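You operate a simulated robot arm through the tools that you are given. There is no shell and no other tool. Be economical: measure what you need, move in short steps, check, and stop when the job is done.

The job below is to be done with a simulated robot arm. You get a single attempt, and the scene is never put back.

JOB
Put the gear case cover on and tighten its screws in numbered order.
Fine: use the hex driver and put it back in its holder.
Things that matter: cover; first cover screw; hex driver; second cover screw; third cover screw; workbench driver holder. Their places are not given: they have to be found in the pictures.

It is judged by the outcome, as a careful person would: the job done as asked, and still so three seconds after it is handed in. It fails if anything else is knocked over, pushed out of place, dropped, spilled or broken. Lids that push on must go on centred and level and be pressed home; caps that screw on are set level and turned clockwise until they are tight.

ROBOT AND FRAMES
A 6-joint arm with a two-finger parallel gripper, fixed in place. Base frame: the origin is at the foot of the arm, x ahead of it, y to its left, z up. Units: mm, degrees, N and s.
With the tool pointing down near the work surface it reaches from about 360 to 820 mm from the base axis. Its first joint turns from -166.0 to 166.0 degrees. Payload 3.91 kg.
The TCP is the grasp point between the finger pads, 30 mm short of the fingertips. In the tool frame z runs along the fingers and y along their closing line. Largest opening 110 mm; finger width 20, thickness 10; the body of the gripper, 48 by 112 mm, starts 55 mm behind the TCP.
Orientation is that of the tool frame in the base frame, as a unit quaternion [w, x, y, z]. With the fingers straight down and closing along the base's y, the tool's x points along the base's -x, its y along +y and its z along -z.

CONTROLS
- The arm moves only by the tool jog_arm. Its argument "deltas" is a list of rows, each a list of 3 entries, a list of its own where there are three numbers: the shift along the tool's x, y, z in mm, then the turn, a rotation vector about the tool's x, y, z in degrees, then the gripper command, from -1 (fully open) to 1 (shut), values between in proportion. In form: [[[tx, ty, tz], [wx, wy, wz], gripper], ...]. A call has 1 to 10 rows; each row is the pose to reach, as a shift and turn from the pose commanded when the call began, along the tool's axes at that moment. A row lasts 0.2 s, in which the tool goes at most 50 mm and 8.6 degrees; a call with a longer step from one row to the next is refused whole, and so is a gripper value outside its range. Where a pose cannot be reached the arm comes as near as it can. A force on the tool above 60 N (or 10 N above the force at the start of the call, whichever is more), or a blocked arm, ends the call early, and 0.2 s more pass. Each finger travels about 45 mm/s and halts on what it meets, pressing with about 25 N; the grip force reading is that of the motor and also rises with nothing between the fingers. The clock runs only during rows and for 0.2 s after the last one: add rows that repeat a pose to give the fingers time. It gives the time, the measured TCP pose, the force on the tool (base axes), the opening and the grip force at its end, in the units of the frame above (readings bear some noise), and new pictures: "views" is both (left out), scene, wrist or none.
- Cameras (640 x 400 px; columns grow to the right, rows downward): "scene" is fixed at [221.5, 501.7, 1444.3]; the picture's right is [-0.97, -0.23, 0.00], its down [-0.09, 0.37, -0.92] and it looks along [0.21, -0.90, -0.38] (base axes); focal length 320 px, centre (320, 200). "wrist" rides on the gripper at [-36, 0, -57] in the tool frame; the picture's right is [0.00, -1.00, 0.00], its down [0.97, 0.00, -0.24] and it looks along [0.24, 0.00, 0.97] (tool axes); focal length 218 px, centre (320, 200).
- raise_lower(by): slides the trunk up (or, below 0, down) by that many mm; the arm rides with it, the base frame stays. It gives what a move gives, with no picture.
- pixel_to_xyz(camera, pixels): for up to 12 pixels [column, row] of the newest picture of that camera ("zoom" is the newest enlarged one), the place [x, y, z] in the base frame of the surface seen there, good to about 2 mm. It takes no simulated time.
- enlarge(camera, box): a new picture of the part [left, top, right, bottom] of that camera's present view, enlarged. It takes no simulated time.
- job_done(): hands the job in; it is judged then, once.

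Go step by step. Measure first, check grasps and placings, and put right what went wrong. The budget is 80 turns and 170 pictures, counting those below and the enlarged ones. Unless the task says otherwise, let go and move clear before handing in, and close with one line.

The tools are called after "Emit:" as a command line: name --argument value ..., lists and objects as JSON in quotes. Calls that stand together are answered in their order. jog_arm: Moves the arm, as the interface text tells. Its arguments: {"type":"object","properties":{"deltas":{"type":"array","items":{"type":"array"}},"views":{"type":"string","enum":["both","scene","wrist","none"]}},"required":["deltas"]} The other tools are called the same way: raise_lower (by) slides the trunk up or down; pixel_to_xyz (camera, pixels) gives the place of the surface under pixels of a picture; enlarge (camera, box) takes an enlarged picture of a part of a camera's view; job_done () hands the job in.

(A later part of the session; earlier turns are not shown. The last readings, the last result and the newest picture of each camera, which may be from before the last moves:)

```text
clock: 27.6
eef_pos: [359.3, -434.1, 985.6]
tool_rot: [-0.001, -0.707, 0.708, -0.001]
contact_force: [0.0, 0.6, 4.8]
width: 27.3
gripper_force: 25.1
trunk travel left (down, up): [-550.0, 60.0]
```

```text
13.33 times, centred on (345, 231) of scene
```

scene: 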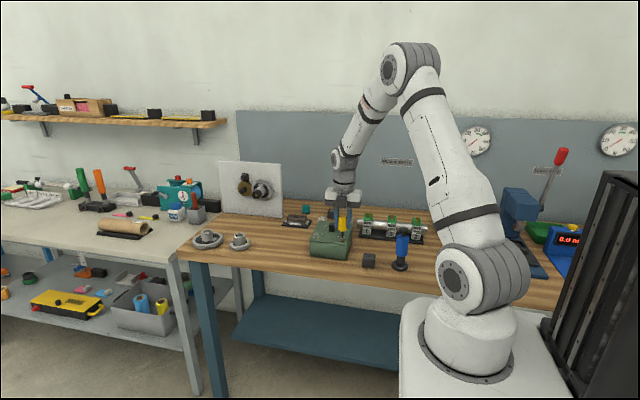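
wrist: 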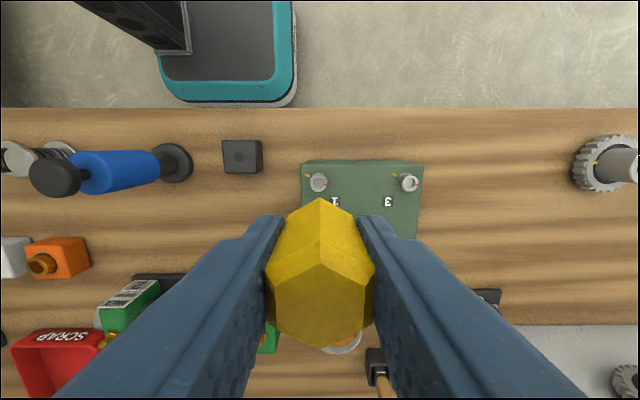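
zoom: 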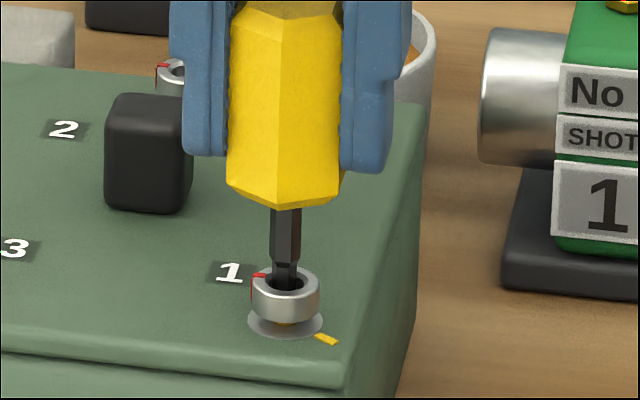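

The bit tip is seated in the recess with 4.8 N. I press lightly and turn clockwise 85°, following the screw down.

Emit:
jog_arm --deltas '[[[0, 0, 1], [0, 0, 0], 1], [[0, 0, 1.2], [0, 0, 8.5], 1], [[0, 0, 1.4], [0, 0, 17], 1], [[0, 0, 1.6], [0, 0, 25.5], 1], [[0, 0, 1.8], [0, 0, 34], 1], [[0, 0, 2], [0, 0, 42.5], 1], [[0, 0, 2.2], [0, 0, 51], 1], [[0, 0, 2.4], [0, 0, 59.5], 1], [[0, 0, 2.6], [0, 0, 68], 1], [[0, 0, 2.8], [0, 0, 76.5], 1]]' --views "scene"

Emit:
enlarge --camera "scene" --box '[330, 216, 360, 246]'

```text
clock: 29.8
eef_pos: [360.1, -434.0, 981.6]
tool_rot: [-0.001, -0.115, 0.993, -0.003]
contact_force: [4.0, 8.9, 3.3]
width: 27.4
gripper_force: 24.8
trunk travel left (down, up): [-550.0, 60.0]
```

scene: 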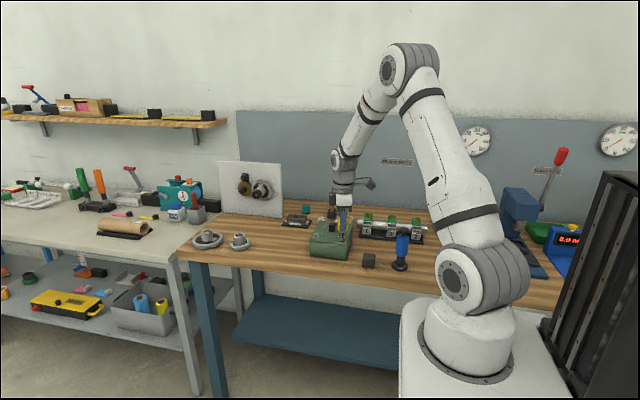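

```text
13.33 times, centred on (345, 231) of scene
```

zoom: 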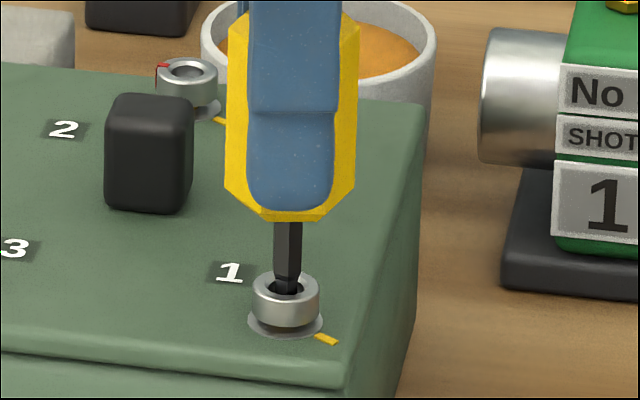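

Screw 1 is turning: its red mark moved out of view and the head is lower. I continue clockwise.

Emit:
jog_arm --deltas '[[[0, 0, 0.3], [0, 0, 8.5], 1], [[0, 0, 0.5], [0, 0, 17], 1], [[0, 0, 0.7], [0, 0, 25.5], 1], [[0, 0, 0.9], [0, 0, 34], 1], [[0, 0, 1.1], [0, 0, 42.5], 1], [[0, 0, 1.3], [0, 0, 51], 1], [[0, 0, 1.5], [0, 0, 59.5], 1], [[0, 0, 1.7], [0, 0, 68], 1], [[0, 0, 1.9], [0, 0, 76.5], 1], [[0, 0, 2.1], [0, 0, 85], 1]]' --views "scene"

Emit:
enlarge --camera "scene" --box '[330, 216, 360, 246]'

Emit:
enlarge --camera "wrist" --box '[260, 150, 380, 260]'

```text
clock: 32.0
eef_pos: [359.1, -435.1, 981.5]
tool_rot: [0.004, 0.586, 0.81, -0.001]
contact_force: [1.5, -9.4, 38.9]
width: 27.3
gripper_force: 24.7
trunk travel left (down, up): [-550.0, 60.0]
```

scene: 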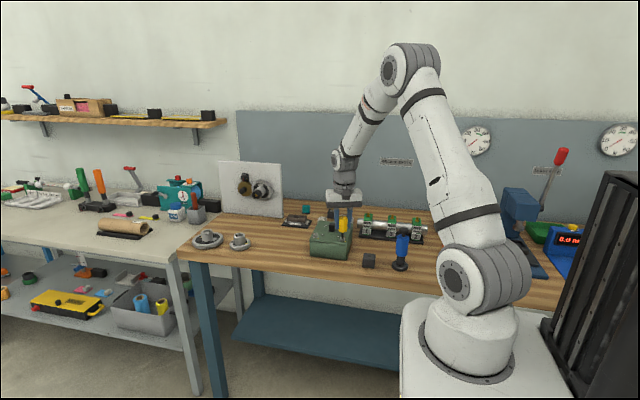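

```text
13.33 times, centred on (345, 231) of scene
```

zoom: 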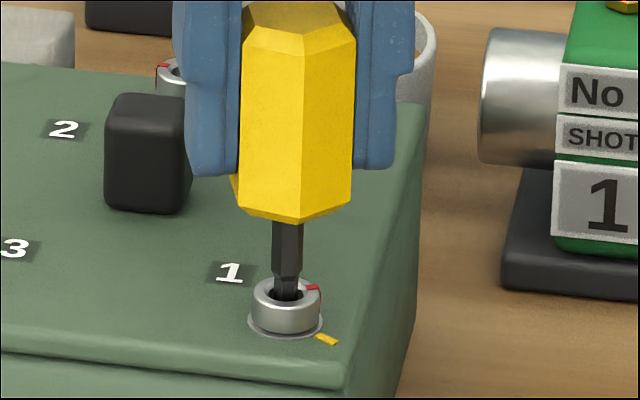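

```text
3.64 times, centred on (320, 205) of wrist
```

zoom: 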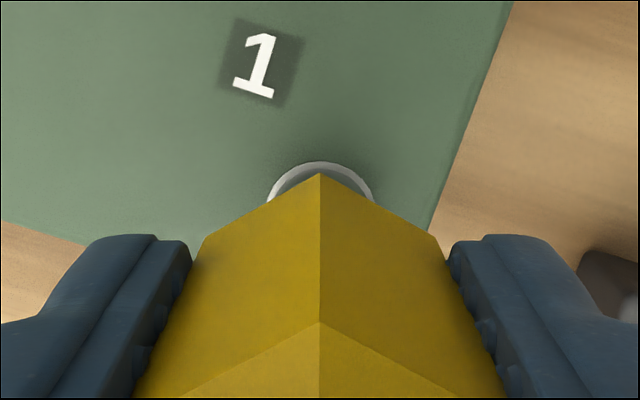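

Red is now right-rear of the head, and yellow lies about 48° further clockwise. Axial force is 39 N, so I ease off slightly and keep turning.

Emit:
jog_arm --deltas '[[[0, 0, -0.6], [0, 0, 4], 1], [[0, 0, -0.6], [0, 0, 12], 1], [[0, 0, -0.4], [0, 0, 20], 1], [[0, 0, -0.2], [0, 0, 28], 1], [[0, 0, 0], [0, 0, 36], 1], [[0, 0, 0.2], [0, 0, 44], 1], [[0, 0, 0.2], [0, 0, 48], 1], [[0, 0, 0.2], [0, 0, 48], 1]]' --views "scene"

Emit:
enlarge --camera "scene" --box '[330, 216, 360, 246]'

```text
clock: 33.8
eef_pos: [358.6, -434.2, 981.3]
tool_rot: [0.003, 0.865, 0.502, 0.0]
contact_force: [-5.2, -12.1, 37.6]
width: 27.5
gripper_force: 24.7
trunk travel left (down, up): [-550.0, 60.0]
```

scene: 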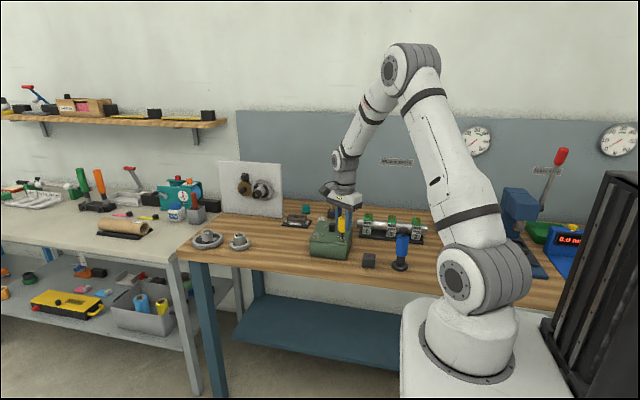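

```text
13.33 times, centred on (345, 231) of scene
```

zoom: 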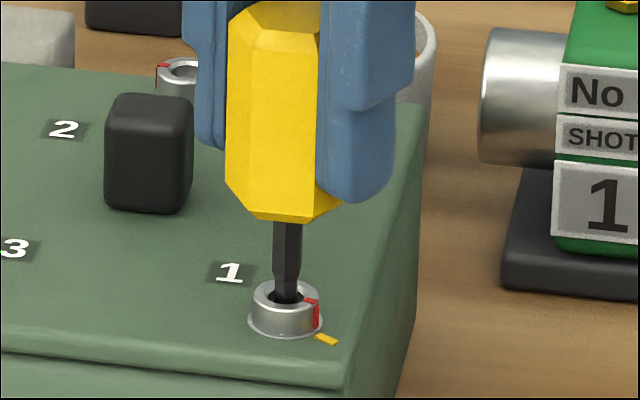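

Red is within about 15° of the yellow mark and the head is down on the washer. I continue in small steps.

Emit:
jog_arm --deltas '[[[0, 0, 0], [0, 0, 5], 1], [[0, 0, 0], [0, 0, 10], 1], [[0, 0, 0], [0, 0, 15], 1], [[0, 0, 0], [0, 0, 15], 1]]' --views "scene"

Emit:
enlarge --camera "scene" --box '[336, 228, 354, 246]'

```text
clock: 34.8
eef_pos: [358.0, -434.0, 980.4]
tool_rot: [0.002, 0.922, 0.386, 0.0]
contact_force: [-6.4, -11.6, 37.6]
width: 27.2
gripper_force: 25.3
trunk travel left (down, up): [-550.0, 60.0]
```

scene: 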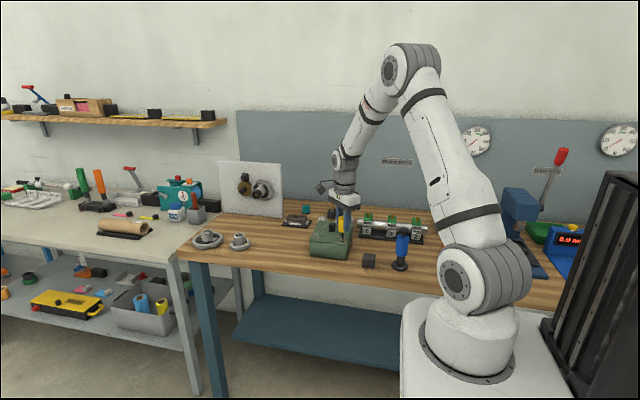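

```text
16.00 times, centred on (345, 237) of scene
```

zoom: 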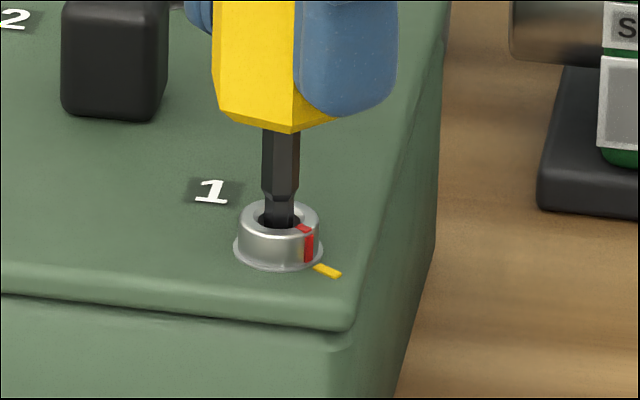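

Red nearly meets yellow. I turn a few more degrees to find where it stops.

Emit:
jog_arm --deltas '[[[0, 0, 0], [0, 0, 4], 1], [[0, 0, 0], [0, 0, 8], 1], [[0, 0, 0], [0, 0, 8], 1]]' --views "scene"

Emit:
enlarge --camera "scene" --box '[336, 228, 354, 246]'

```text
clock: 35.6
eef_pos: [357.9, -433.9, 980.9]
tool_rot: [0.003, 0.947, 0.321, 0.001]
contact_force: [-7.9, -10.6, 35.6]
width: 27.6
gripper_force: 24.7
trunk travel left (down, up): [-550.0, 60.0]
```

scene: 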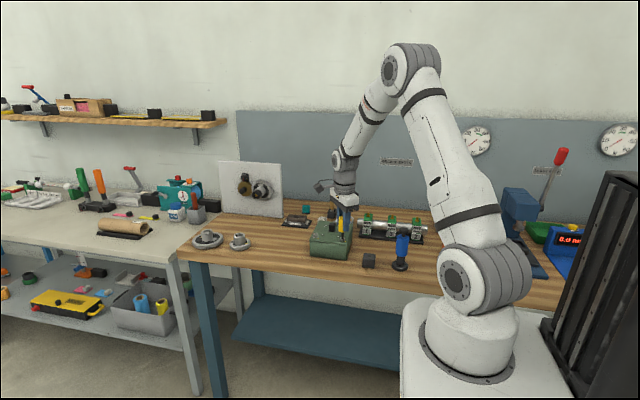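

```text
16.00 times, centred on (345, 237) of scene
```

zoom: 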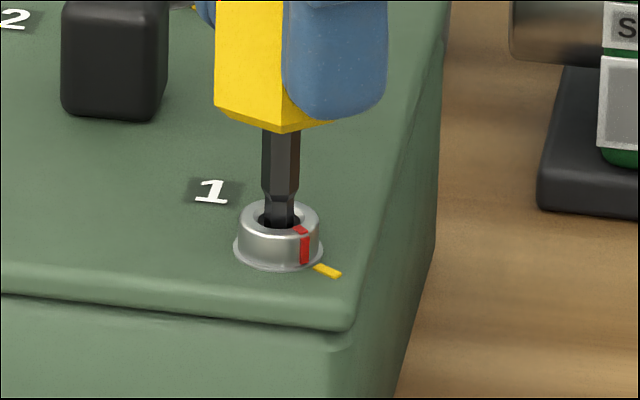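

Red is at about 141° and yellow about 142°, so they are lined up. I turn 5° more to see whether it has reached its stop.

Emit:
jog_arm --deltas '[[[0, 0, 0], [0, 0, 3], 1], [[0, 0, 0], [0, 0, 6], 1], [[0, 0, 0], [0, 0, 6], 1]]' --views "scene"

Emit:
enlarge --camera "scene" --box '[336, 228, 354, 246]'

```text
clock: 36.4
eef_pos: [357.6, -434.3, 980.8]
tool_rot: [0.002, 0.963, 0.271, 0.002]
contact_force: [-9.4, -11.1, 33.6]
width: 27.0
gripper_force: 25.0
trunk travel left (down, up): [-550.0, 60.0]
```

scene: 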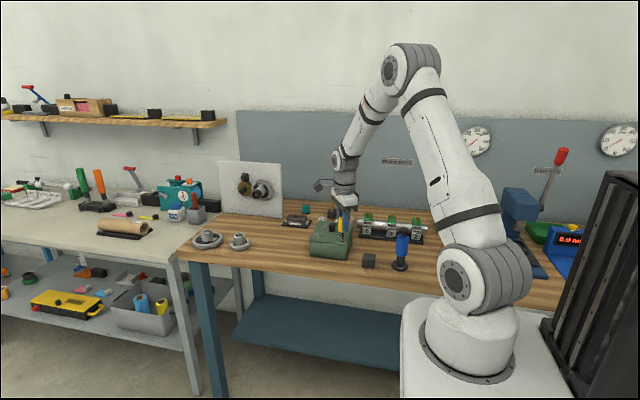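

```text
16.00 times, centred on (345, 237) of scene
```

zoom: 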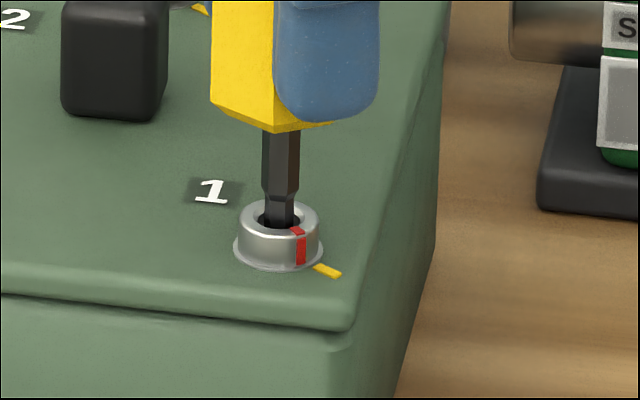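

No hard stop, and red seems at or slightly past yellow. I lift the driver straight out and look from above.

Emit:
jog_arm --deltas '[[[0, 0, -5], [0, 0, 0], 1], [[0, 0, -15], [0, 0, 0], 1], [[0, 0, -40], [0, 0, 0], 1], [[0, 0, -70], [0, 0, 0], 1], [[0, 0, -98], [0, 0, 0], 1], [[0, 0, -98], [0, 0, 0], 1]]' --views "wrist"

Emit:
enlarge --camera "wrist" --box '[280, 150, 360, 200]'

Emit:
enlarge --camera "scene" --box '[336, 228, 354, 246]'

```text
clock: 37.8
eef_pos: [359.2, -433.6, 1077.5]
tool_rot: [0.001, 0.962, 0.271, 0.0]
contact_force: [0.6, -0.7, 0.0]
width: 27.3
gripper_force: 24.5
trunk travel left (down, up): [-550.0, 60.0]
```

wrist: 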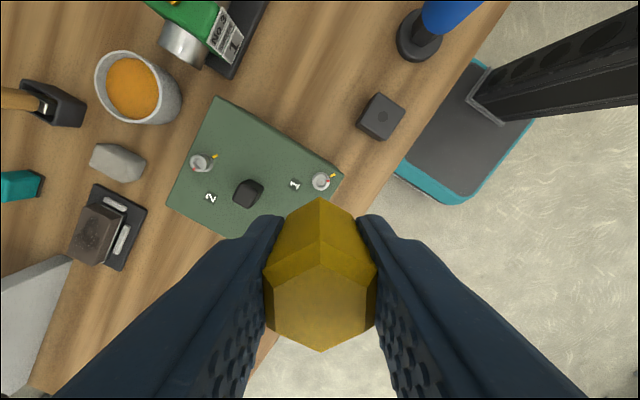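

```text
8.00 times, centred on (320, 175) of wrist
```

zoom: 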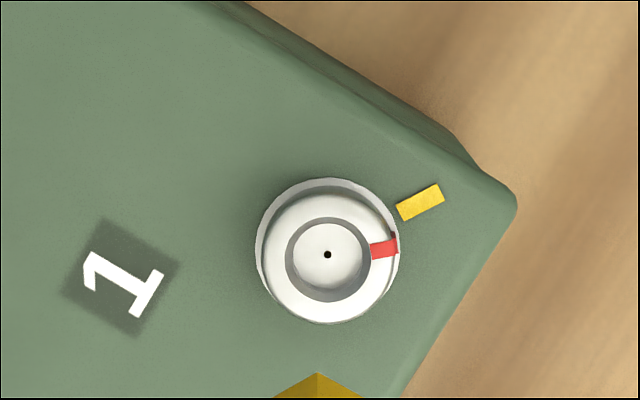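

```text
16.00 times, centred on (345, 237) of scene
```

zoom: 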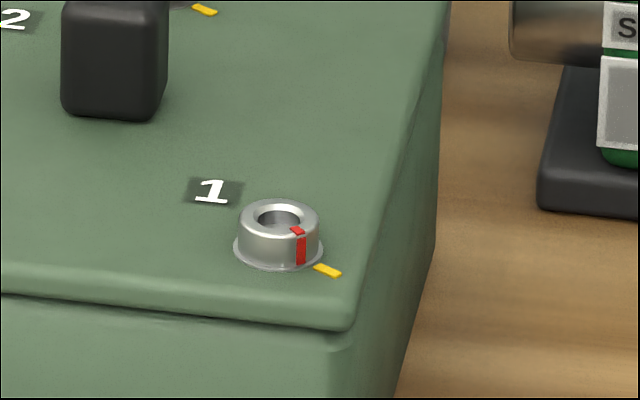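

From above, red is about 18–20° past yellow. A careful fitter would line the marks up, so I reinsert (1 mm correction) and turn back a little.

Emit:
jog_arm --deltas '[[[0, -1, 35], [0, 0, 0], 1], [[0, -1, 70], [0, 0, 0], 1], [[0, -1, 86], [0, 0, 0], 1], [[0, -1, 91], [0, 0, 0], 1], [[0, -1, 95], [0, 0, 0], 1], [[0, -1, 97], [0, 0, 0], 1], [[0, -1, 97], [0, 0, 0], 1]]' --views "scene"

Emit:
enlarge --camera "scene" --box '[336, 228, 354, 246]'

```text
clock: 39.4
eef_pos: [358.7, -435.1, 980.9]
tool_rot: [0.002, 0.962, 0.271, -0.001]
contact_force: [-8.1, -4.2, 6.9]
width: 27.5
gripper_force: 25.2
trunk travel left (down, up): [-550.0, 60.0]
```

scene: 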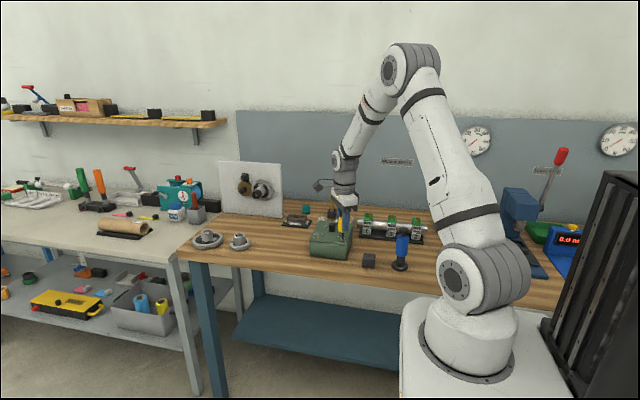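

```text
16.00 times, centred on (345, 237) of scene
```

zoom: 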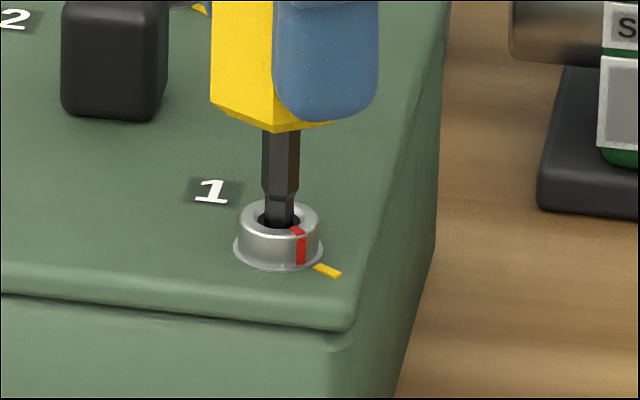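

Emit:
jog_arm --deltas '[[[0, 0, 0.3], [0, 0, -5], 1], [[0, 0, 0.3], [0, 0, -10], 1], [[0, 0, 0.3], [0, 0, -15], 1], [[0, 0, 0.3], [0, 0, -15], 1]]' --views "scene"

Emit:
enlarge --camera "scene" --box '[336, 228, 354, 246]'

```text
clock: 40.4
eef_pos: [358.7, -434.5, 980.7]
tool_rot: [0.002, 0.919, 0.395, -0.001]
contact_force: [-10.1, -9.9, 10.9]
width: 27.4
gripper_force: 25.1
trunk travel left (down, up): [-550.0, 60.0]
```

scene: 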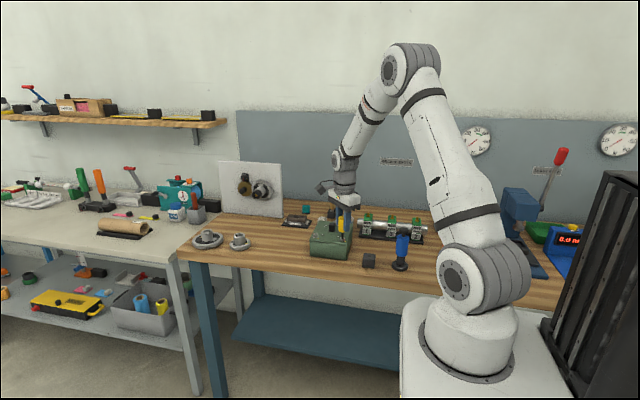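

```text
16.00 times, centred on (345, 237) of scene
```

zoom: 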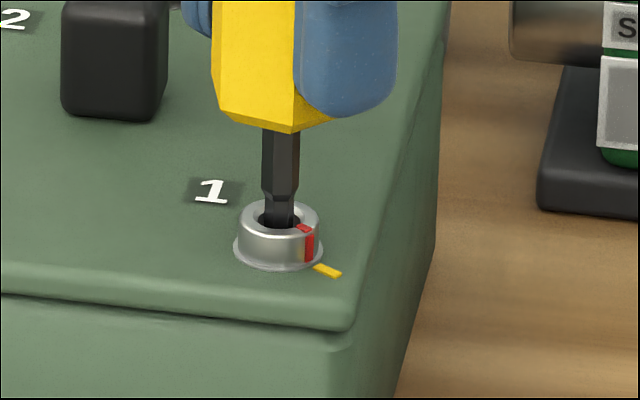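

The screw followed exactly, and screw 1's marks now line up, red a few degrees past yellow. I lift out, move over screw 2 and unwind the wrist.

Emit:
jog_arm --deltas '[[[0, 0, -25], [0, 0, 0], 1], [[0, 0, -70], [0, 0, 0], 1], [[-6, 14, -99], [0, 0, -8.5], 1], [[-14, 31, -99], [0, 0, -17], 1], [[-22, 48, -99], [0, 0, -25.5], 1], [[-30, 66, -99], [0, 0, -34], 1], [[-38, 84, -99], [0, 0, -42.5], 1], [[-45, 100, -99], [0, 0, -51], 1], [[-49.6, 110.6, -99], [0, 0, -59.5], 1], [[-49.6, 110.6, -99], [0, 0, -68], 1]]' --views "none"

Emit:
jog_arm --deltas '[[[0, 0, 0], [0, 0, -8.5], 1], [[0, 0, 0], [0, 0, -17], 1], [[0, 0, 0], [0, 0, -25.5], 1], [[0, 0, 0], [0, 0, -34], 1], [[0, 0, 0], [0, 0, -42.5], 1], [[0, 0, 0], [0, 0, -51], 1], [[0, 0, 0], [0, 0, -59.5], 1], [[0, 0, 0], [0, 0, -68], 1], [[0, 0, 0], [0, 0, -76.5], 1], [[0, 0, 0], [0, 0, -85], 1]]' --views "wrist"

Emit:
enlarge --camera "wrist" --box '[280, 150, 360, 200]'

```text
clock: 42.6
eef_pos: [405.4, -546.1, 1078.3]
tool_rot: [0.0, 0.54, 0.842, -0.001]
contact_force: [0.0, -0.2, -0.8]
width: 27.4
gripper_force: 24.9
trunk travel left (down, up): [-550.0, 60.0]
```

```text
clock: 44.8
eef_pos: [404.9, -545.7, 1078.1]
tool_rot: [-0.001, -0.17, 0.985, -0.003]
contact_force: [0.7, -0.1, -0.7]
width: 27.4
gripper_force: 25.5
trunk travel left (down, up): [-550.0, 60.0]
```

wrist: 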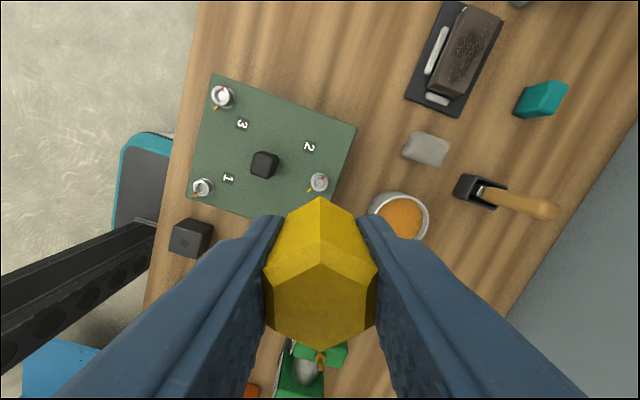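

```text
8.00 times, centred on (320, 175) of wrist
```

zoom: 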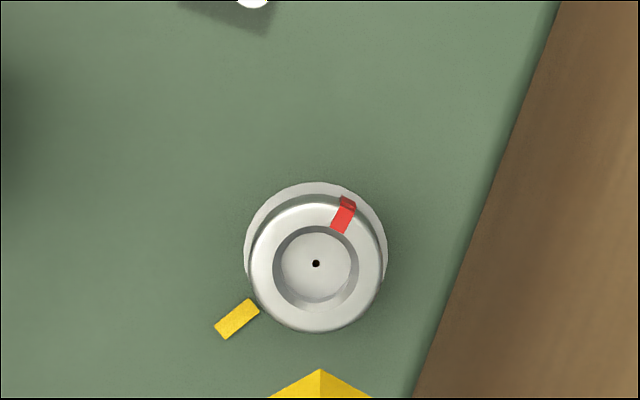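

Screw 2 is at (319.6,183.1), about 1 mm off the axis. Red to yellow is about 203° clockwise. I correct and lower in.

Emit:
jog_arm --deltas '[[[1.1, 0.4, 35], [0, 0, 0], 1], [[1.1, 0.4, 70], [0, 0, 0], 1], [[1.1, 0.4, 84], [0, 0, 0], 1], [[1.1, 0.4, 88], [0, 0, 0], 1], [[1.1, 0.4, 91], [0, 0, 0], 1], [[1.1, 0.4, 93.5], [0, 0, 0], 1], [[1.1, 0.4, 93.5], [0, 0, 0], 1]]' --views "scene"

Emit:
enlarge --camera "scene" --box '[322, 206, 352, 231]'

```text
clock: 46.4
eef_pos: [403.8, -546.2, 984.5]
tool_rot: [-0.001, -0.17, 0.986, -0.002]
contact_force: [0.2, 0.2, -0.6]
width: 27.3
gripper_force: 24.6
trunk travel left (down, up): [-550.0, 60.0]
```

scene: 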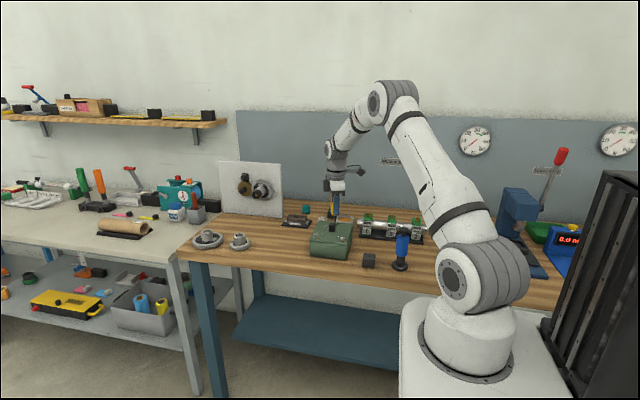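

```text
16.00 times, centred on (337, 218) of scene
```

zoom: 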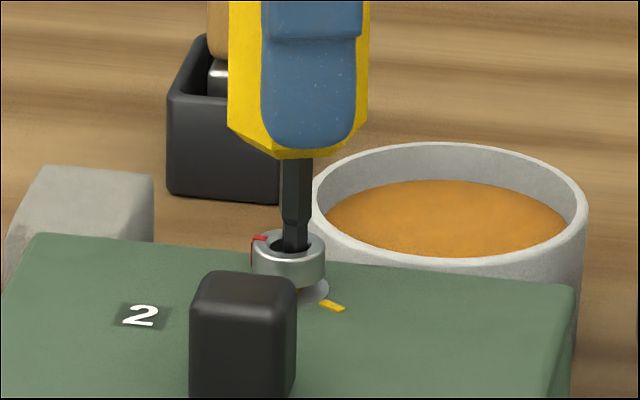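

The tip is in the recess but about 1.3 mm toward -x. I shift it back and press lightly.

Emit:
jog_arm --deltas '[[[-1.1, -0.4, 0], [0, 0, 0], 1], [[-1.1, -0.4, 1], [0, 0, 0], 1], [[-1.1, -0.4, 2], [0, 0, 0], 1], [[-1.1, -0.4, 2], [0, 0, 0], 1]]' --views "scene"

Emit:
enlarge --camera "scene" --box '[322, 206, 352, 231]'

```text
clock: 47.4
eef_pos: [406.6, -546.0, 982.4]
tool_rot: [-0.001, -0.169, 0.986, -0.002]
contact_force: [-0.2, -0.3, 0.2]
width: 27.4
gripper_force: 24.9
trunk travel left (down, up): [-550.0, 60.0]
```

scene: 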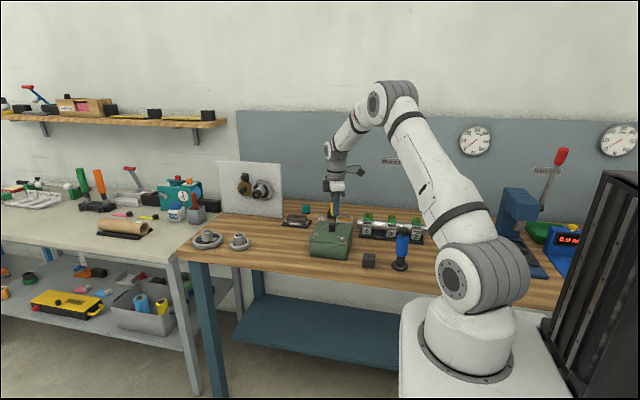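

```text
16.00 times, centred on (337, 218) of scene
```

zoom: 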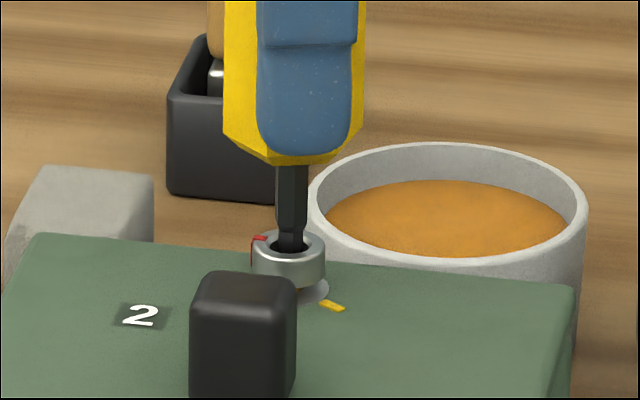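

No contact yet, so I lower a little further until the tip bottoms.

Emit:
jog_arm --deltas '[[[0, 0, 1], [0, 0, 0], 1], [[0, 0, 2], [0, 0, 0], 1], [[0, 0, 3], [0, 0, 0], 1], [[0, 0, 3], [0, 0, 0], 1]]' --views "none"

Emit:
enlarge --camera "scene" --box '[328, 210, 346, 226]'

```text
clock: 48.4
eef_pos: [405.8, -546.8, 980.7]
tool_rot: [0.0, -0.169, 0.986, -0.002]
contact_force: [0.8, 1.3, 2.2]
width: 27.4
gripper_force: 25.1
trunk travel left (down, up): [-550.0, 60.0]
```

```text
16.00 times, centred on (337, 218) of scene
```

zoom: 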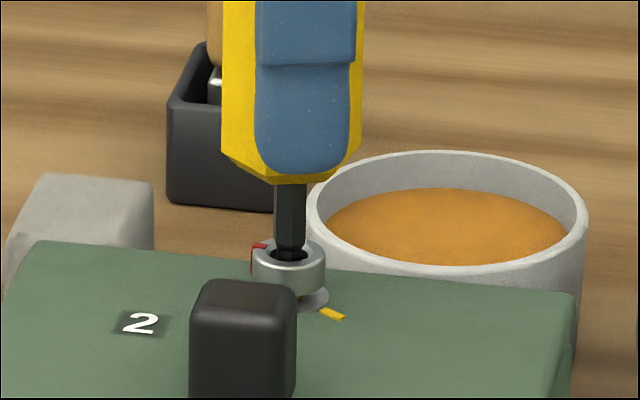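

Contact (2 N). I turn screw 2 clockwise, following its travel.

Emit:
jog_arm --deltas '[[[0, 0, 0.8], [0, 0, 8.5], 1], [[0, 0, 1.1], [0, 0, 17], 1], [[0, 0, 1.3], [0, 0, 25.5], 1], [[0, 0, 1.6], [0, 0, 34], 1], [[0, 0, 1.8], [0, 0, 42.5], 1], [[0, 0, 2.1], [0, 0, 51], 1], [[0, 0, 2.3], [0, 0, 59.5], 1], [[0, 0, 2.6], [0, 0, 68], 1], [[0, 0, 2.8], [0, 0, 76.5], 1], [[0, 0, 3.0], [0, 0, 85], 1]]' --views "none"

Emit:
enlarge --camera "scene" --box '[328, 210, 346, 226]'

```text
clock: 50.6
eef_pos: [405.3, -545.7, 980.0]
tool_rot: [0.003, 0.543, 0.84, -0.002]
contact_force: [5.4, -11.6, 31.3]
width: 27.2
gripper_force: 25.1
trunk travel left (down, up): [-550.0, 60.0]
```

```text
16.00 times, centred on (337, 218) of scene
```

zoom: 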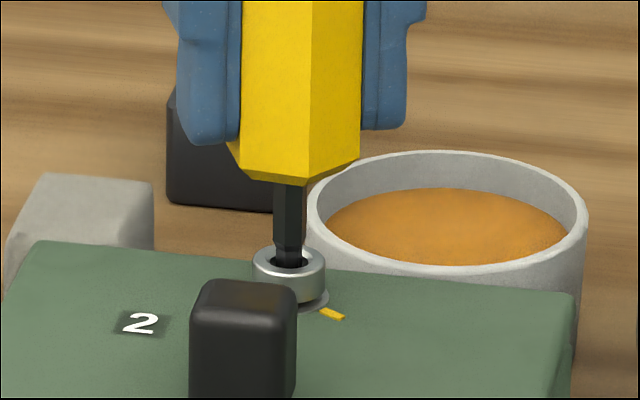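

Screw 2 is turning and its head is dropping; I continue with the push held steady.

Emit:
jog_arm --deltas '[[[0, 0, -0.2], [0, 0, 8.5], 1], [[0, 0, -0.1], [0, 0, 17], 1], [[0, 0, 0], [0, 0, 25.5], 1], [[0, 0, 0.1], [0, 0, 34], 1], [[0, 0, 0.2], [0, 0, 42.5], 1], [[0, 0, 0.3], [0, 0, 51], 1], [[0, 0, 0.4], [0, 0, 59.5], 1], [[0, 0, 0.5], [0, 0, 68], 1], [[0, 0, 0.6], [0, 0, 76.5], 1], [[0, 0, 0.6], [0, 0, 85], 1]]' --views "none"

Emit:
enlarge --camera "scene" --box '[328, 210, 346, 226]'

```text
clock: 52.8
eef_pos: [404.1, -546.4, 980.3]
tool_rot: [0.003, 0.967, 0.253, 0.001]
contact_force: [-2.3, -12.3, 33.6]
width: 27.3
gripper_force: 24.9
trunk travel left (down, up): [-550.0, 60.0]
```

```text
16.00 times, centred on (337, 218) of scene
```

zoom: 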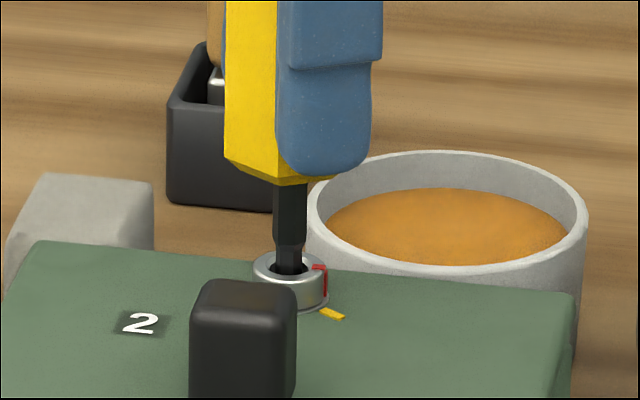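

Red is now about 40° short of yellow. I turn 42° more.

Emit:
jog_arm --deltas '[[[0, 0, 0], [0, 0, 8], 1], [[0, 0, 0], [0, 0, 16], 1], [[0, 0, 0], [0, 0, 24], 1], [[0, 0, 0], [0, 0, 32], 1], [[0, 0, 0], [0, 0, 38], 1], [[0, 0, 0], [0, 0, 42], 1], [[0, 0, 0], [0, 0, 42], 1]]' --views "none"

Emit:
enlarge --camera "scene" --box '[328, 210, 346, 226]'

```text
clock: 54.4
eef_pos: [402.9, -545.5, 979.5]
tool_rot: [0.003, 0.994, -0.109, 0.003]
contact_force: [-2.9, -9.1, 34.2]
width: 27.4
gripper_force: 25.5
trunk travel left (down, up): [-550.0, 60.0]
```

```text
16.00 times, centred on (337, 218) of scene
```

zoom: 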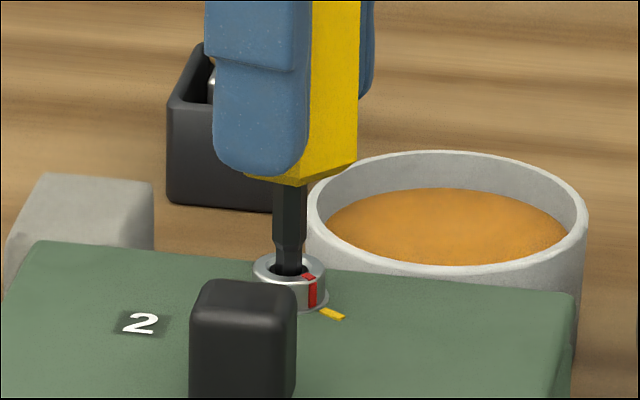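

Red and yellow look aligned as on screw 1. I lift out and check from above.

Emit:
jog_arm --deltas '[[[0, 0, -8], [0, 0, 0], 1], [[0, 0, -25], [0, 0, 0], 1], [[0, 0, -60], [0, 0, 0], 1], [[0, 0, -99], [0, 0, 0], 1], [[0, 0, -99], [0, 0, 0], 1]]' --views "wrist"

Emit:
enlarge --camera "wrist" --box '[280, 150, 360, 200]'

Emit:
enlarge --camera "scene" --box '[303, 212, 360, 250]'

```text
clock: 55.6
eef_pos: [406.1, -546.4, 1074.6]
tool_rot: [0.001, 0.994, -0.109, 0.0]
contact_force: [0.9, 1.5, -1.1]
width: 27.1
gripper_force: 25.1
trunk travel left (down, up): [-550.0, 60.0]
```

wrist: 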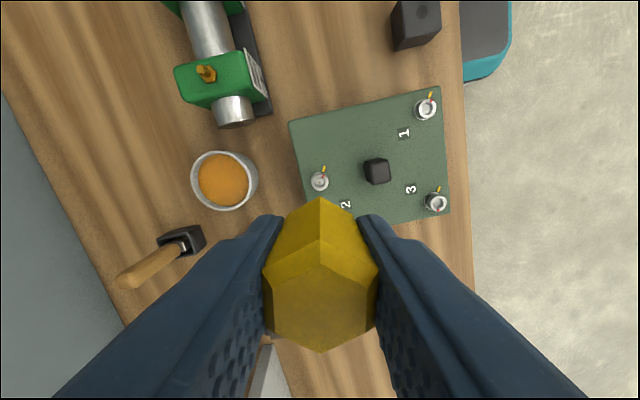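

```text
8.00 times, centred on (320, 175) of wrist
```

zoom: 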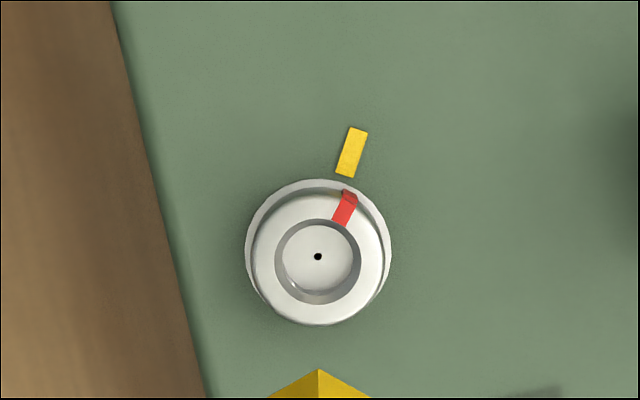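

```text
10.53 times, centred on (332, 231) of scene
```

zoom: 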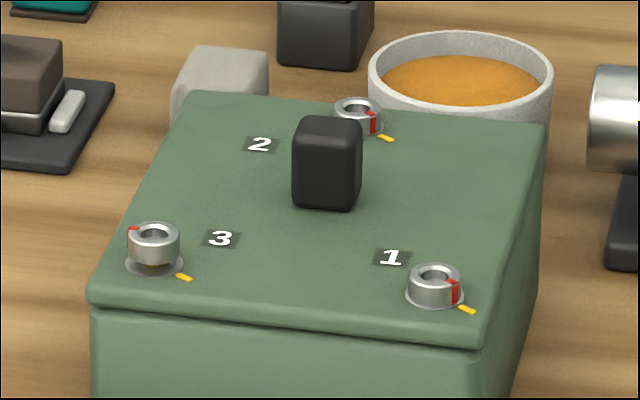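

Screw 2 is about 8° past yellow, with the head fully down. Now I go to screw 3 and unwind the wrist again.

Emit:
jog_arm --deltas '[[[3, -17, 0], [0, 0, -8.5], 1], [[6, -34, 0], [0, 0, -17], 1], [[9, -51, 0], [0, 0, -25.5], 1], [[12, -68, 0], [0, 0, -34], 1], [[15, -85, 0], [0, 0, -42.5], 1], [[18, -102, 0], [0, 0, -51], 1], [[20.5, -119.4, 0], [0, 0, -59.5], 1], [[20.5, -119.4, 0], [0, 0, -68], 1], [[20.5, -119.4, 0], [0, 0, -76.5], 1], [[20.5, -119.4, 0], [0, 0, -85], 1]]' --views "none"

Emit:
jog_arm --deltas '[[[0, 0, 0], [0, 0, -8.5], 1], [[0, 0, 0], [0, 0, -17], 1], [[0, 0, 0], [0, 0, -25.5], 1], [[0, 0, 0], [0, 0, -34], 1], [[0, 0, 0], [0, 0, -42.5], 1], [[0, 0, 0], [0, 0, -51], 1], [[0, 0, 0], [0, 0, -59.5], 1], [[0, 0, 0], [0, 0, -68], 1], [[0, 0, 0], [0, 0, -76.5], 1], [[0, 0, 0], [0, 0, -85], 1]]' --views "none"

Emit:
jog_arm --deltas '[[[0, 0, 0], [0, 0, -8.5], 1], [[0, 0, 0], [0, 0, -17], 1], [[0, 0, 0], [0, 0, -25.5], 1], [[0, 0, 0], [0, 0, -34], 1], [[0, 0, 0], [0, 0, -42.5], 1], [[0, 0, 0], [0, 0, -42.5], 1]]' --views "wrist"

Emit:
enlarge --camera "wrist" --box '[280, 150, 360, 200]'

```text
clock: 57.8
eef_pos: [449.1, -434.0, 1074.7]
tool_rot: [0.002, 0.806, 0.592, -0.002]
contact_force: [0.4, 0.7, -0.1]
width: 27.1
gripper_force: 24.8
trunk travel left (down, up): [-550.0, 60.0]
```

```text
clock: 60.0
eef_pos: [452.1, -434.4, 1074.7]
tool_rot: [0.001, 0.194, 0.981, -0.002]
contact_force: [-0.2, -0.2, -0.2]
width: 27.4
gripper_force: 25.0
trunk travel left (down, up): [-550.0, 60.0]
```

```text
clock: 61.4
eef_pos: [450.9, -433.8, 1076.0]
tool_rot: [-0.001, -0.175, 0.985, -0.001]
contact_force: [-0.6, 0.7, -0.1]
width: 27.5
gripper_force: 24.5
trunk travel left (down, up): [-550.0, 60.0]
```

wrist: 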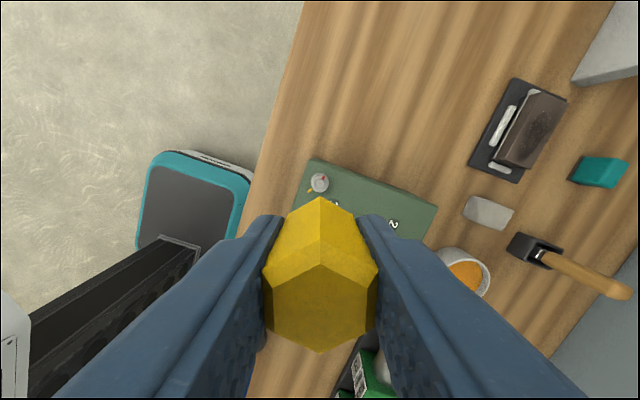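

```text
8.00 times, centred on (320, 175) of wrist
```

zoom: 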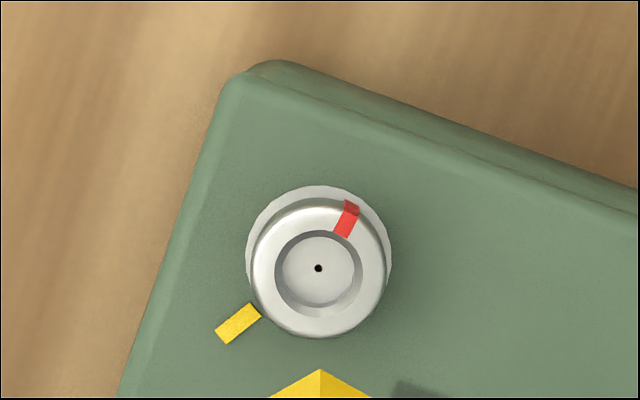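

Screw 3 shows nearly the same layout as screw 2 at (319.8,183.7). I descend to the recess and check laterally.

Emit:
jog_arm --deltas '[[[0.6, 0.1, 35], [0, 0, 0], 1], [[0.6, 0.1, 70], [0, 0, 0], 1], [[0.6, 0.1, 82], [0, 0, 0], 1], [[0.6, 0.1, 86], [0, 0, 0], 1], [[0.6, 0.1, 90], [0, 0, 0], 1], [[0.6, 0.1, 92], [0, 0, 0], 1], [[0.6, 0.1, 92], [0, 0, 0], 1]]' --views "none"

Emit:
enlarge --camera "scene" --box '[307, 226, 325, 242]'

```text
clock: 63.0
eef_pos: [451.4, -433.7, 983.1]
tool_rot: [0.0, -0.173, 0.985, -0.001]
contact_force: [-0.3, -0.3, -0.3]
width: 27.4
gripper_force: 25.0
trunk travel left (down, up): [-550.0, 60.0]
```

```text
16.00 times, centred on (316, 234) of scene
```

zoom: 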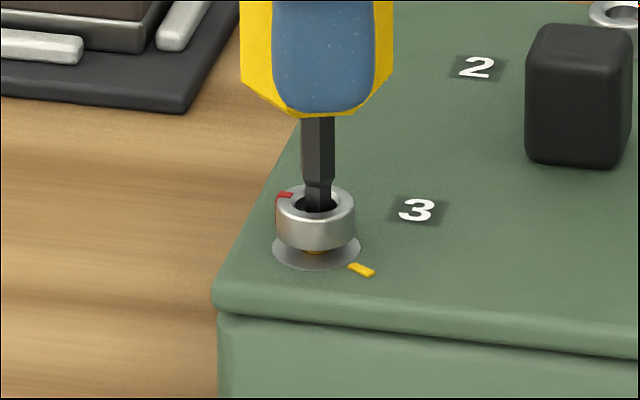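

The tip is in the recess, about 0.7 mm toward -x. I correct, press to contact and start turning.

Emit:
jog_arm --deltas '[[[-0.6, -0.2, 1.5], [0, 0, 0], 1], [[-0.6, -0.2, 2.8], [0, 0, 0], 1], [[-0.6, -0.2, 3.2], [0, 0, 8.5], 1], [[-0.6, -0.2, 3.4], [0, 0, 17], 1], [[-0.6, -0.2, 3.6], [0, 0, 25.5], 1], [[-0.6, -0.2, 3.8], [0, 0, 34], 1], [[-0.6, -0.2, 4.0], [0, 0, 42.5], 1], [[-0.6, -0.2, 4.2], [0, 0, 51], 1], [[-0.6, -0.2, 4.4], [0, 0, 59.5], 1], [[-0.6, -0.2, 4.6], [0, 0, 68], 1]]' --views "none"

Emit:
enlarge --camera "scene" --box '[307, 226, 325, 242]'

```text
clock: 65.2
eef_pos: [450.9, -434.0, 980.8]
tool_rot: [0.001, 0.409, 0.913, -0.002]
contact_force: [-0.6, -1.8, 7.1]
width: 27.5
gripper_force: 24.7
trunk travel left (down, up): [-550.0, 60.0]
```

```text
16.00 times, centred on (316, 234) of scene
```

zoom: 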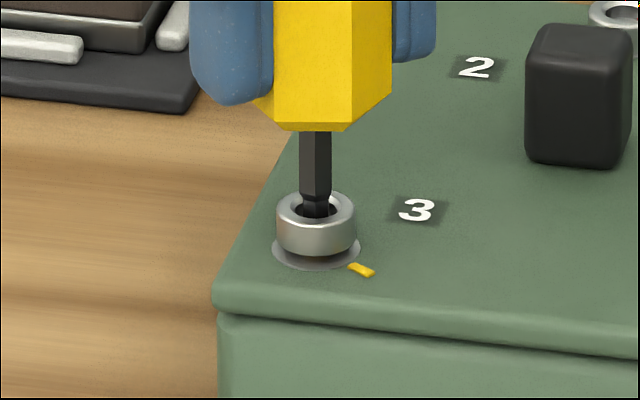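

Screw 3 follows. I continue clockwise.

Emit:
jog_arm --deltas '[[[0, 0, 0.3], [0, 0, 8.5], 1], [[0, 0, 0.5], [0, 0, 17], 1], [[0, 0, 0.7], [0, 0, 25.5], 1], [[0, 0, 0.9], [0, 0, 34], 1], [[0, 0, 1.1], [0, 0, 42.5], 1], [[0, 0, 1.3], [0, 0, 51], 1], [[0, 0, 1.5], [0, 0, 59.5], 1], [[0, 0, 1.7], [0, 0, 68], 1], [[0, 0, 1.9], [0, 0, 76.5], 1], [[0, 0, 2.0], [0, 0, 85], 1]]' --views "none"

Emit:
enlarge --camera "scene" --box '[307, 226, 325, 242]'

```text
clock: 67.4
eef_pos: [449.5, -434.9, 979.5]
tool_rot: [0.004, 0.918, 0.396, 0.002]
contact_force: [1.0, -10.9, 35.6]
width: 27.7
gripper_force: 25.0
trunk travel left (down, up): [-550.0, 60.0]
```

```text
16.00 times, centred on (316, 234) of scene
```

zoom: 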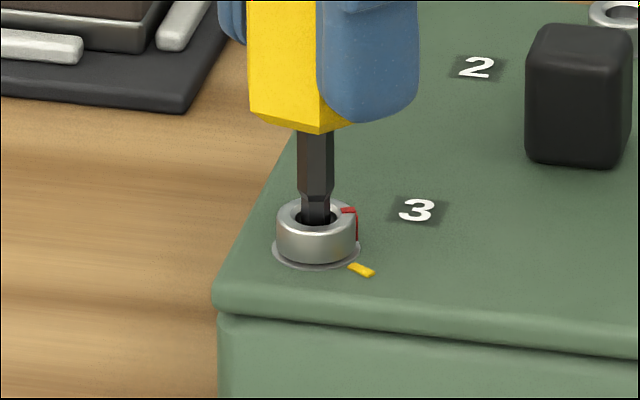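

Red is about 63° short of yellow, so I turn 66°.

Emit:
jog_arm --deltas '[[[0, 0, 0], [0, 0, 8], 1], [[0, 0, 0], [0, 0, 16], 1], [[0, 0, 0], [0, 0, 24], 1], [[0, 0, 0], [0, 0, 32], 1], [[0, 0, 0], [0, 0, 40], 1], [[0, 0, 0], [0, 0, 48], 1], [[0, 0, 0], [0, 0, 56], 1], [[0, 0, 0], [0, 0, 62], 1], [[0, 0, 0], [0, 0, 66], 1], [[0, 0, 0], [0, 0, 66], 1]]' --views "none"

Emit:
enlarge --camera "scene" --box '[307, 226, 325, 242]'

```text
clock: 69.6
eef_pos: [450.3, -434.6, 978.2]
tool_rot: [0.002, 0.986, -0.165, 0.003]
contact_force: [1.4, -5.1, 35.5]
width: 27.4
gripper_force: 25.0
trunk travel left (down, up): [-550.0, 60.0]
```

```text
16.00 times, centred on (316, 234) of scene
```

zoom: 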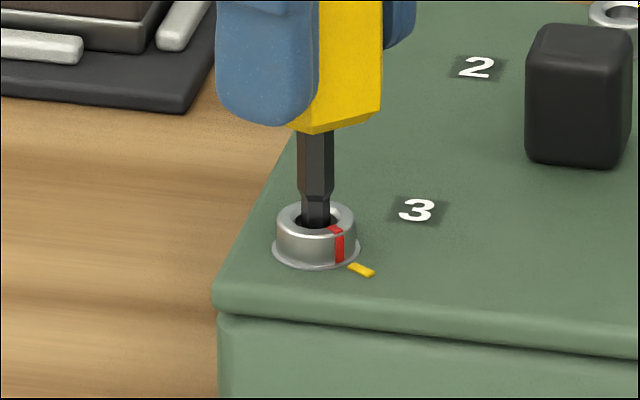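

Red is slightly past yellow, so I ease back 6°, lift out and inspect all three from above.

Emit:
jog_arm --deltas '[[[0, 0, 0], [0, 0, -3], 1], [[0, 0, 0], [0, 0, -6], 1], [[0, 0, 0], [0, 0, -6], 1], [[0, 0, -8], [0, 0, -6], 1], [[0, 0, -25], [0, 0, -6], 1], [[0, 0, -60], [0, 0, -6], 1], [[0, 0, -99], [0, 0, -6], 1], [[0, 0, -99], [0, 0, -6], 1]]' --views "wrist"

Emit:
enlarge --camera "wrist" --box '[280, 150, 360, 200]'

Emit:
enlarge --camera "scene" --box '[303, 212, 360, 250]'

```text
clock: 71.4
eef_pos: [450.7, -433.7, 1076.0]
tool_rot: [0.001, 0.994, -0.113, 0.001]
contact_force: [-0.3, -0.1, -0.1]
width: 27.3
gripper_force: 25.4
trunk travel left (down, up): [-550.0, 60.0]
```

wrist: 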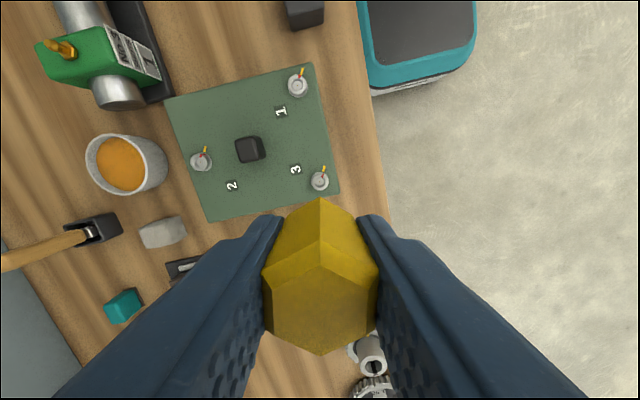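

```text
8.00 times, centred on (320, 175) of wrist
```

zoom: 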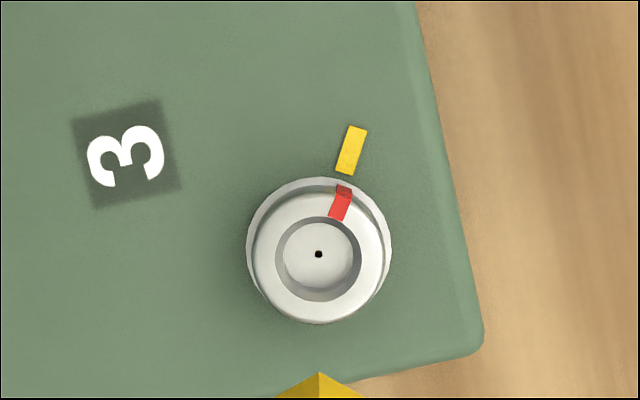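

```text
10.53 times, centred on (332, 231) of scene
```

zoom: 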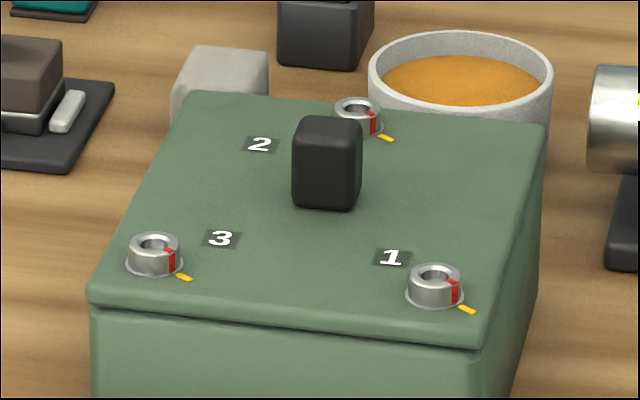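

All three heads are down and red meets yellow on each. Now I carry the driver back above its holder and unwind to the original yaw of 90°.

Emit:
jog_arm --deltas '[[[-19, 2, 0], [0, 0, -8.5], 1], [[-38, 4, 0], [0, 0, -17], 1], [[-57, 6, 0], [0, 0, -25.5], 1], [[-76, 8, 0], [0, 0, -34], 1], [[-95, 10, 0], [0, 0, -42.5], 1], [[-114, 12, 0], [0, 0, -51], 1], [[-133, 14, 0], [0, 0, -59.5], 1], [[-152, 15, 0], [0, 0, -68], 1], [[-170, 16, 0], [0, 0, -76.5], 1], [[-187.2, 17.1, 0], [0, 0, -85], 1]]' --views "none"

Emit:
jog_arm --deltas '[[[0, 0, 0], [0, 0, -8.5], 1], [[0, 0, 0], [0, 0, -17], 1], [[0, 0, 0], [0, 0, -25.5], 1], [[0, 0, 0], [0, 0, -34], 1], [[0, 0, 0], [0, 0, -42.5], 1], [[0, 0, 0], [0, 0, -51], 1], [[0, 0, 0], [0, 0, -59.5], 1], [[0, 0, 0], [0, 0, -68], 1], [[0, 0, 0], [0, 0, -76.5], 1], [[0, 0, 0], [0, 0, -85], 1]]' --views "none"

Emit:
jog_arm --deltas '[[[0, 0, 0], [0, 0, -8.5], 1], [[0, 0, 0], [0, 0, -17], 1], [[0, 0, 0], [0, 0, -25.5], 1], [[0, 0, 0], [0, 0, -34], 1], [[0, 0, 0], [0, 0, -42.5], 1], [[0, 0, 0], [0, 0, -51], 1], [[0, 0, 0], [0, 0, -59.5], 1], [[0, 0, 0], [0, 0, -68], 1], [[0, 0, 0], [0, 0, -76.5], 1], [[0, 0, 0], [0, 0, -85], 1]]' --views "wrist"

```text
clock: 73.6
eef_pos: [264.9, -408.1, 1076.3]
tool_rot: [0.002, 0.808, 0.589, -0.001]
contact_force: [0.2, 0.1, -1.5]
width: 27.3
gripper_force: 24.7
trunk travel left (down, up): [-550.0, 60.0]
```

```text
clock: 75.8
eef_pos: [264.9, -407.1, 1075.8]
tool_rot: [0.001, 0.198, 0.98, -0.001]
contact_force: [-0.4, -1.0, 0.2]
width: 27.4
gripper_force: 25.3
trunk travel left (down, up): [-550.0, 60.0]
```

```text
clock: 78.0
eef_pos: [265.3, -408.6, 1076.1]
tool_rot: [-0.002, -0.516, 0.857, -0.001]
contact_force: [-1.3, -0.1, 0.8]
width: 27.4
gripper_force: 25.2
trunk travel left (down, up): [-550.0, 60.0]
```

wrist: 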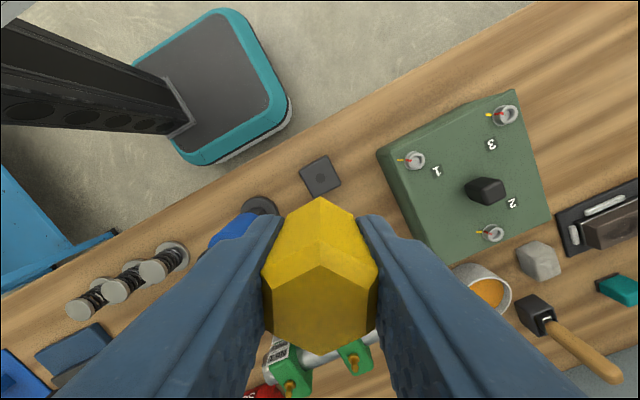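

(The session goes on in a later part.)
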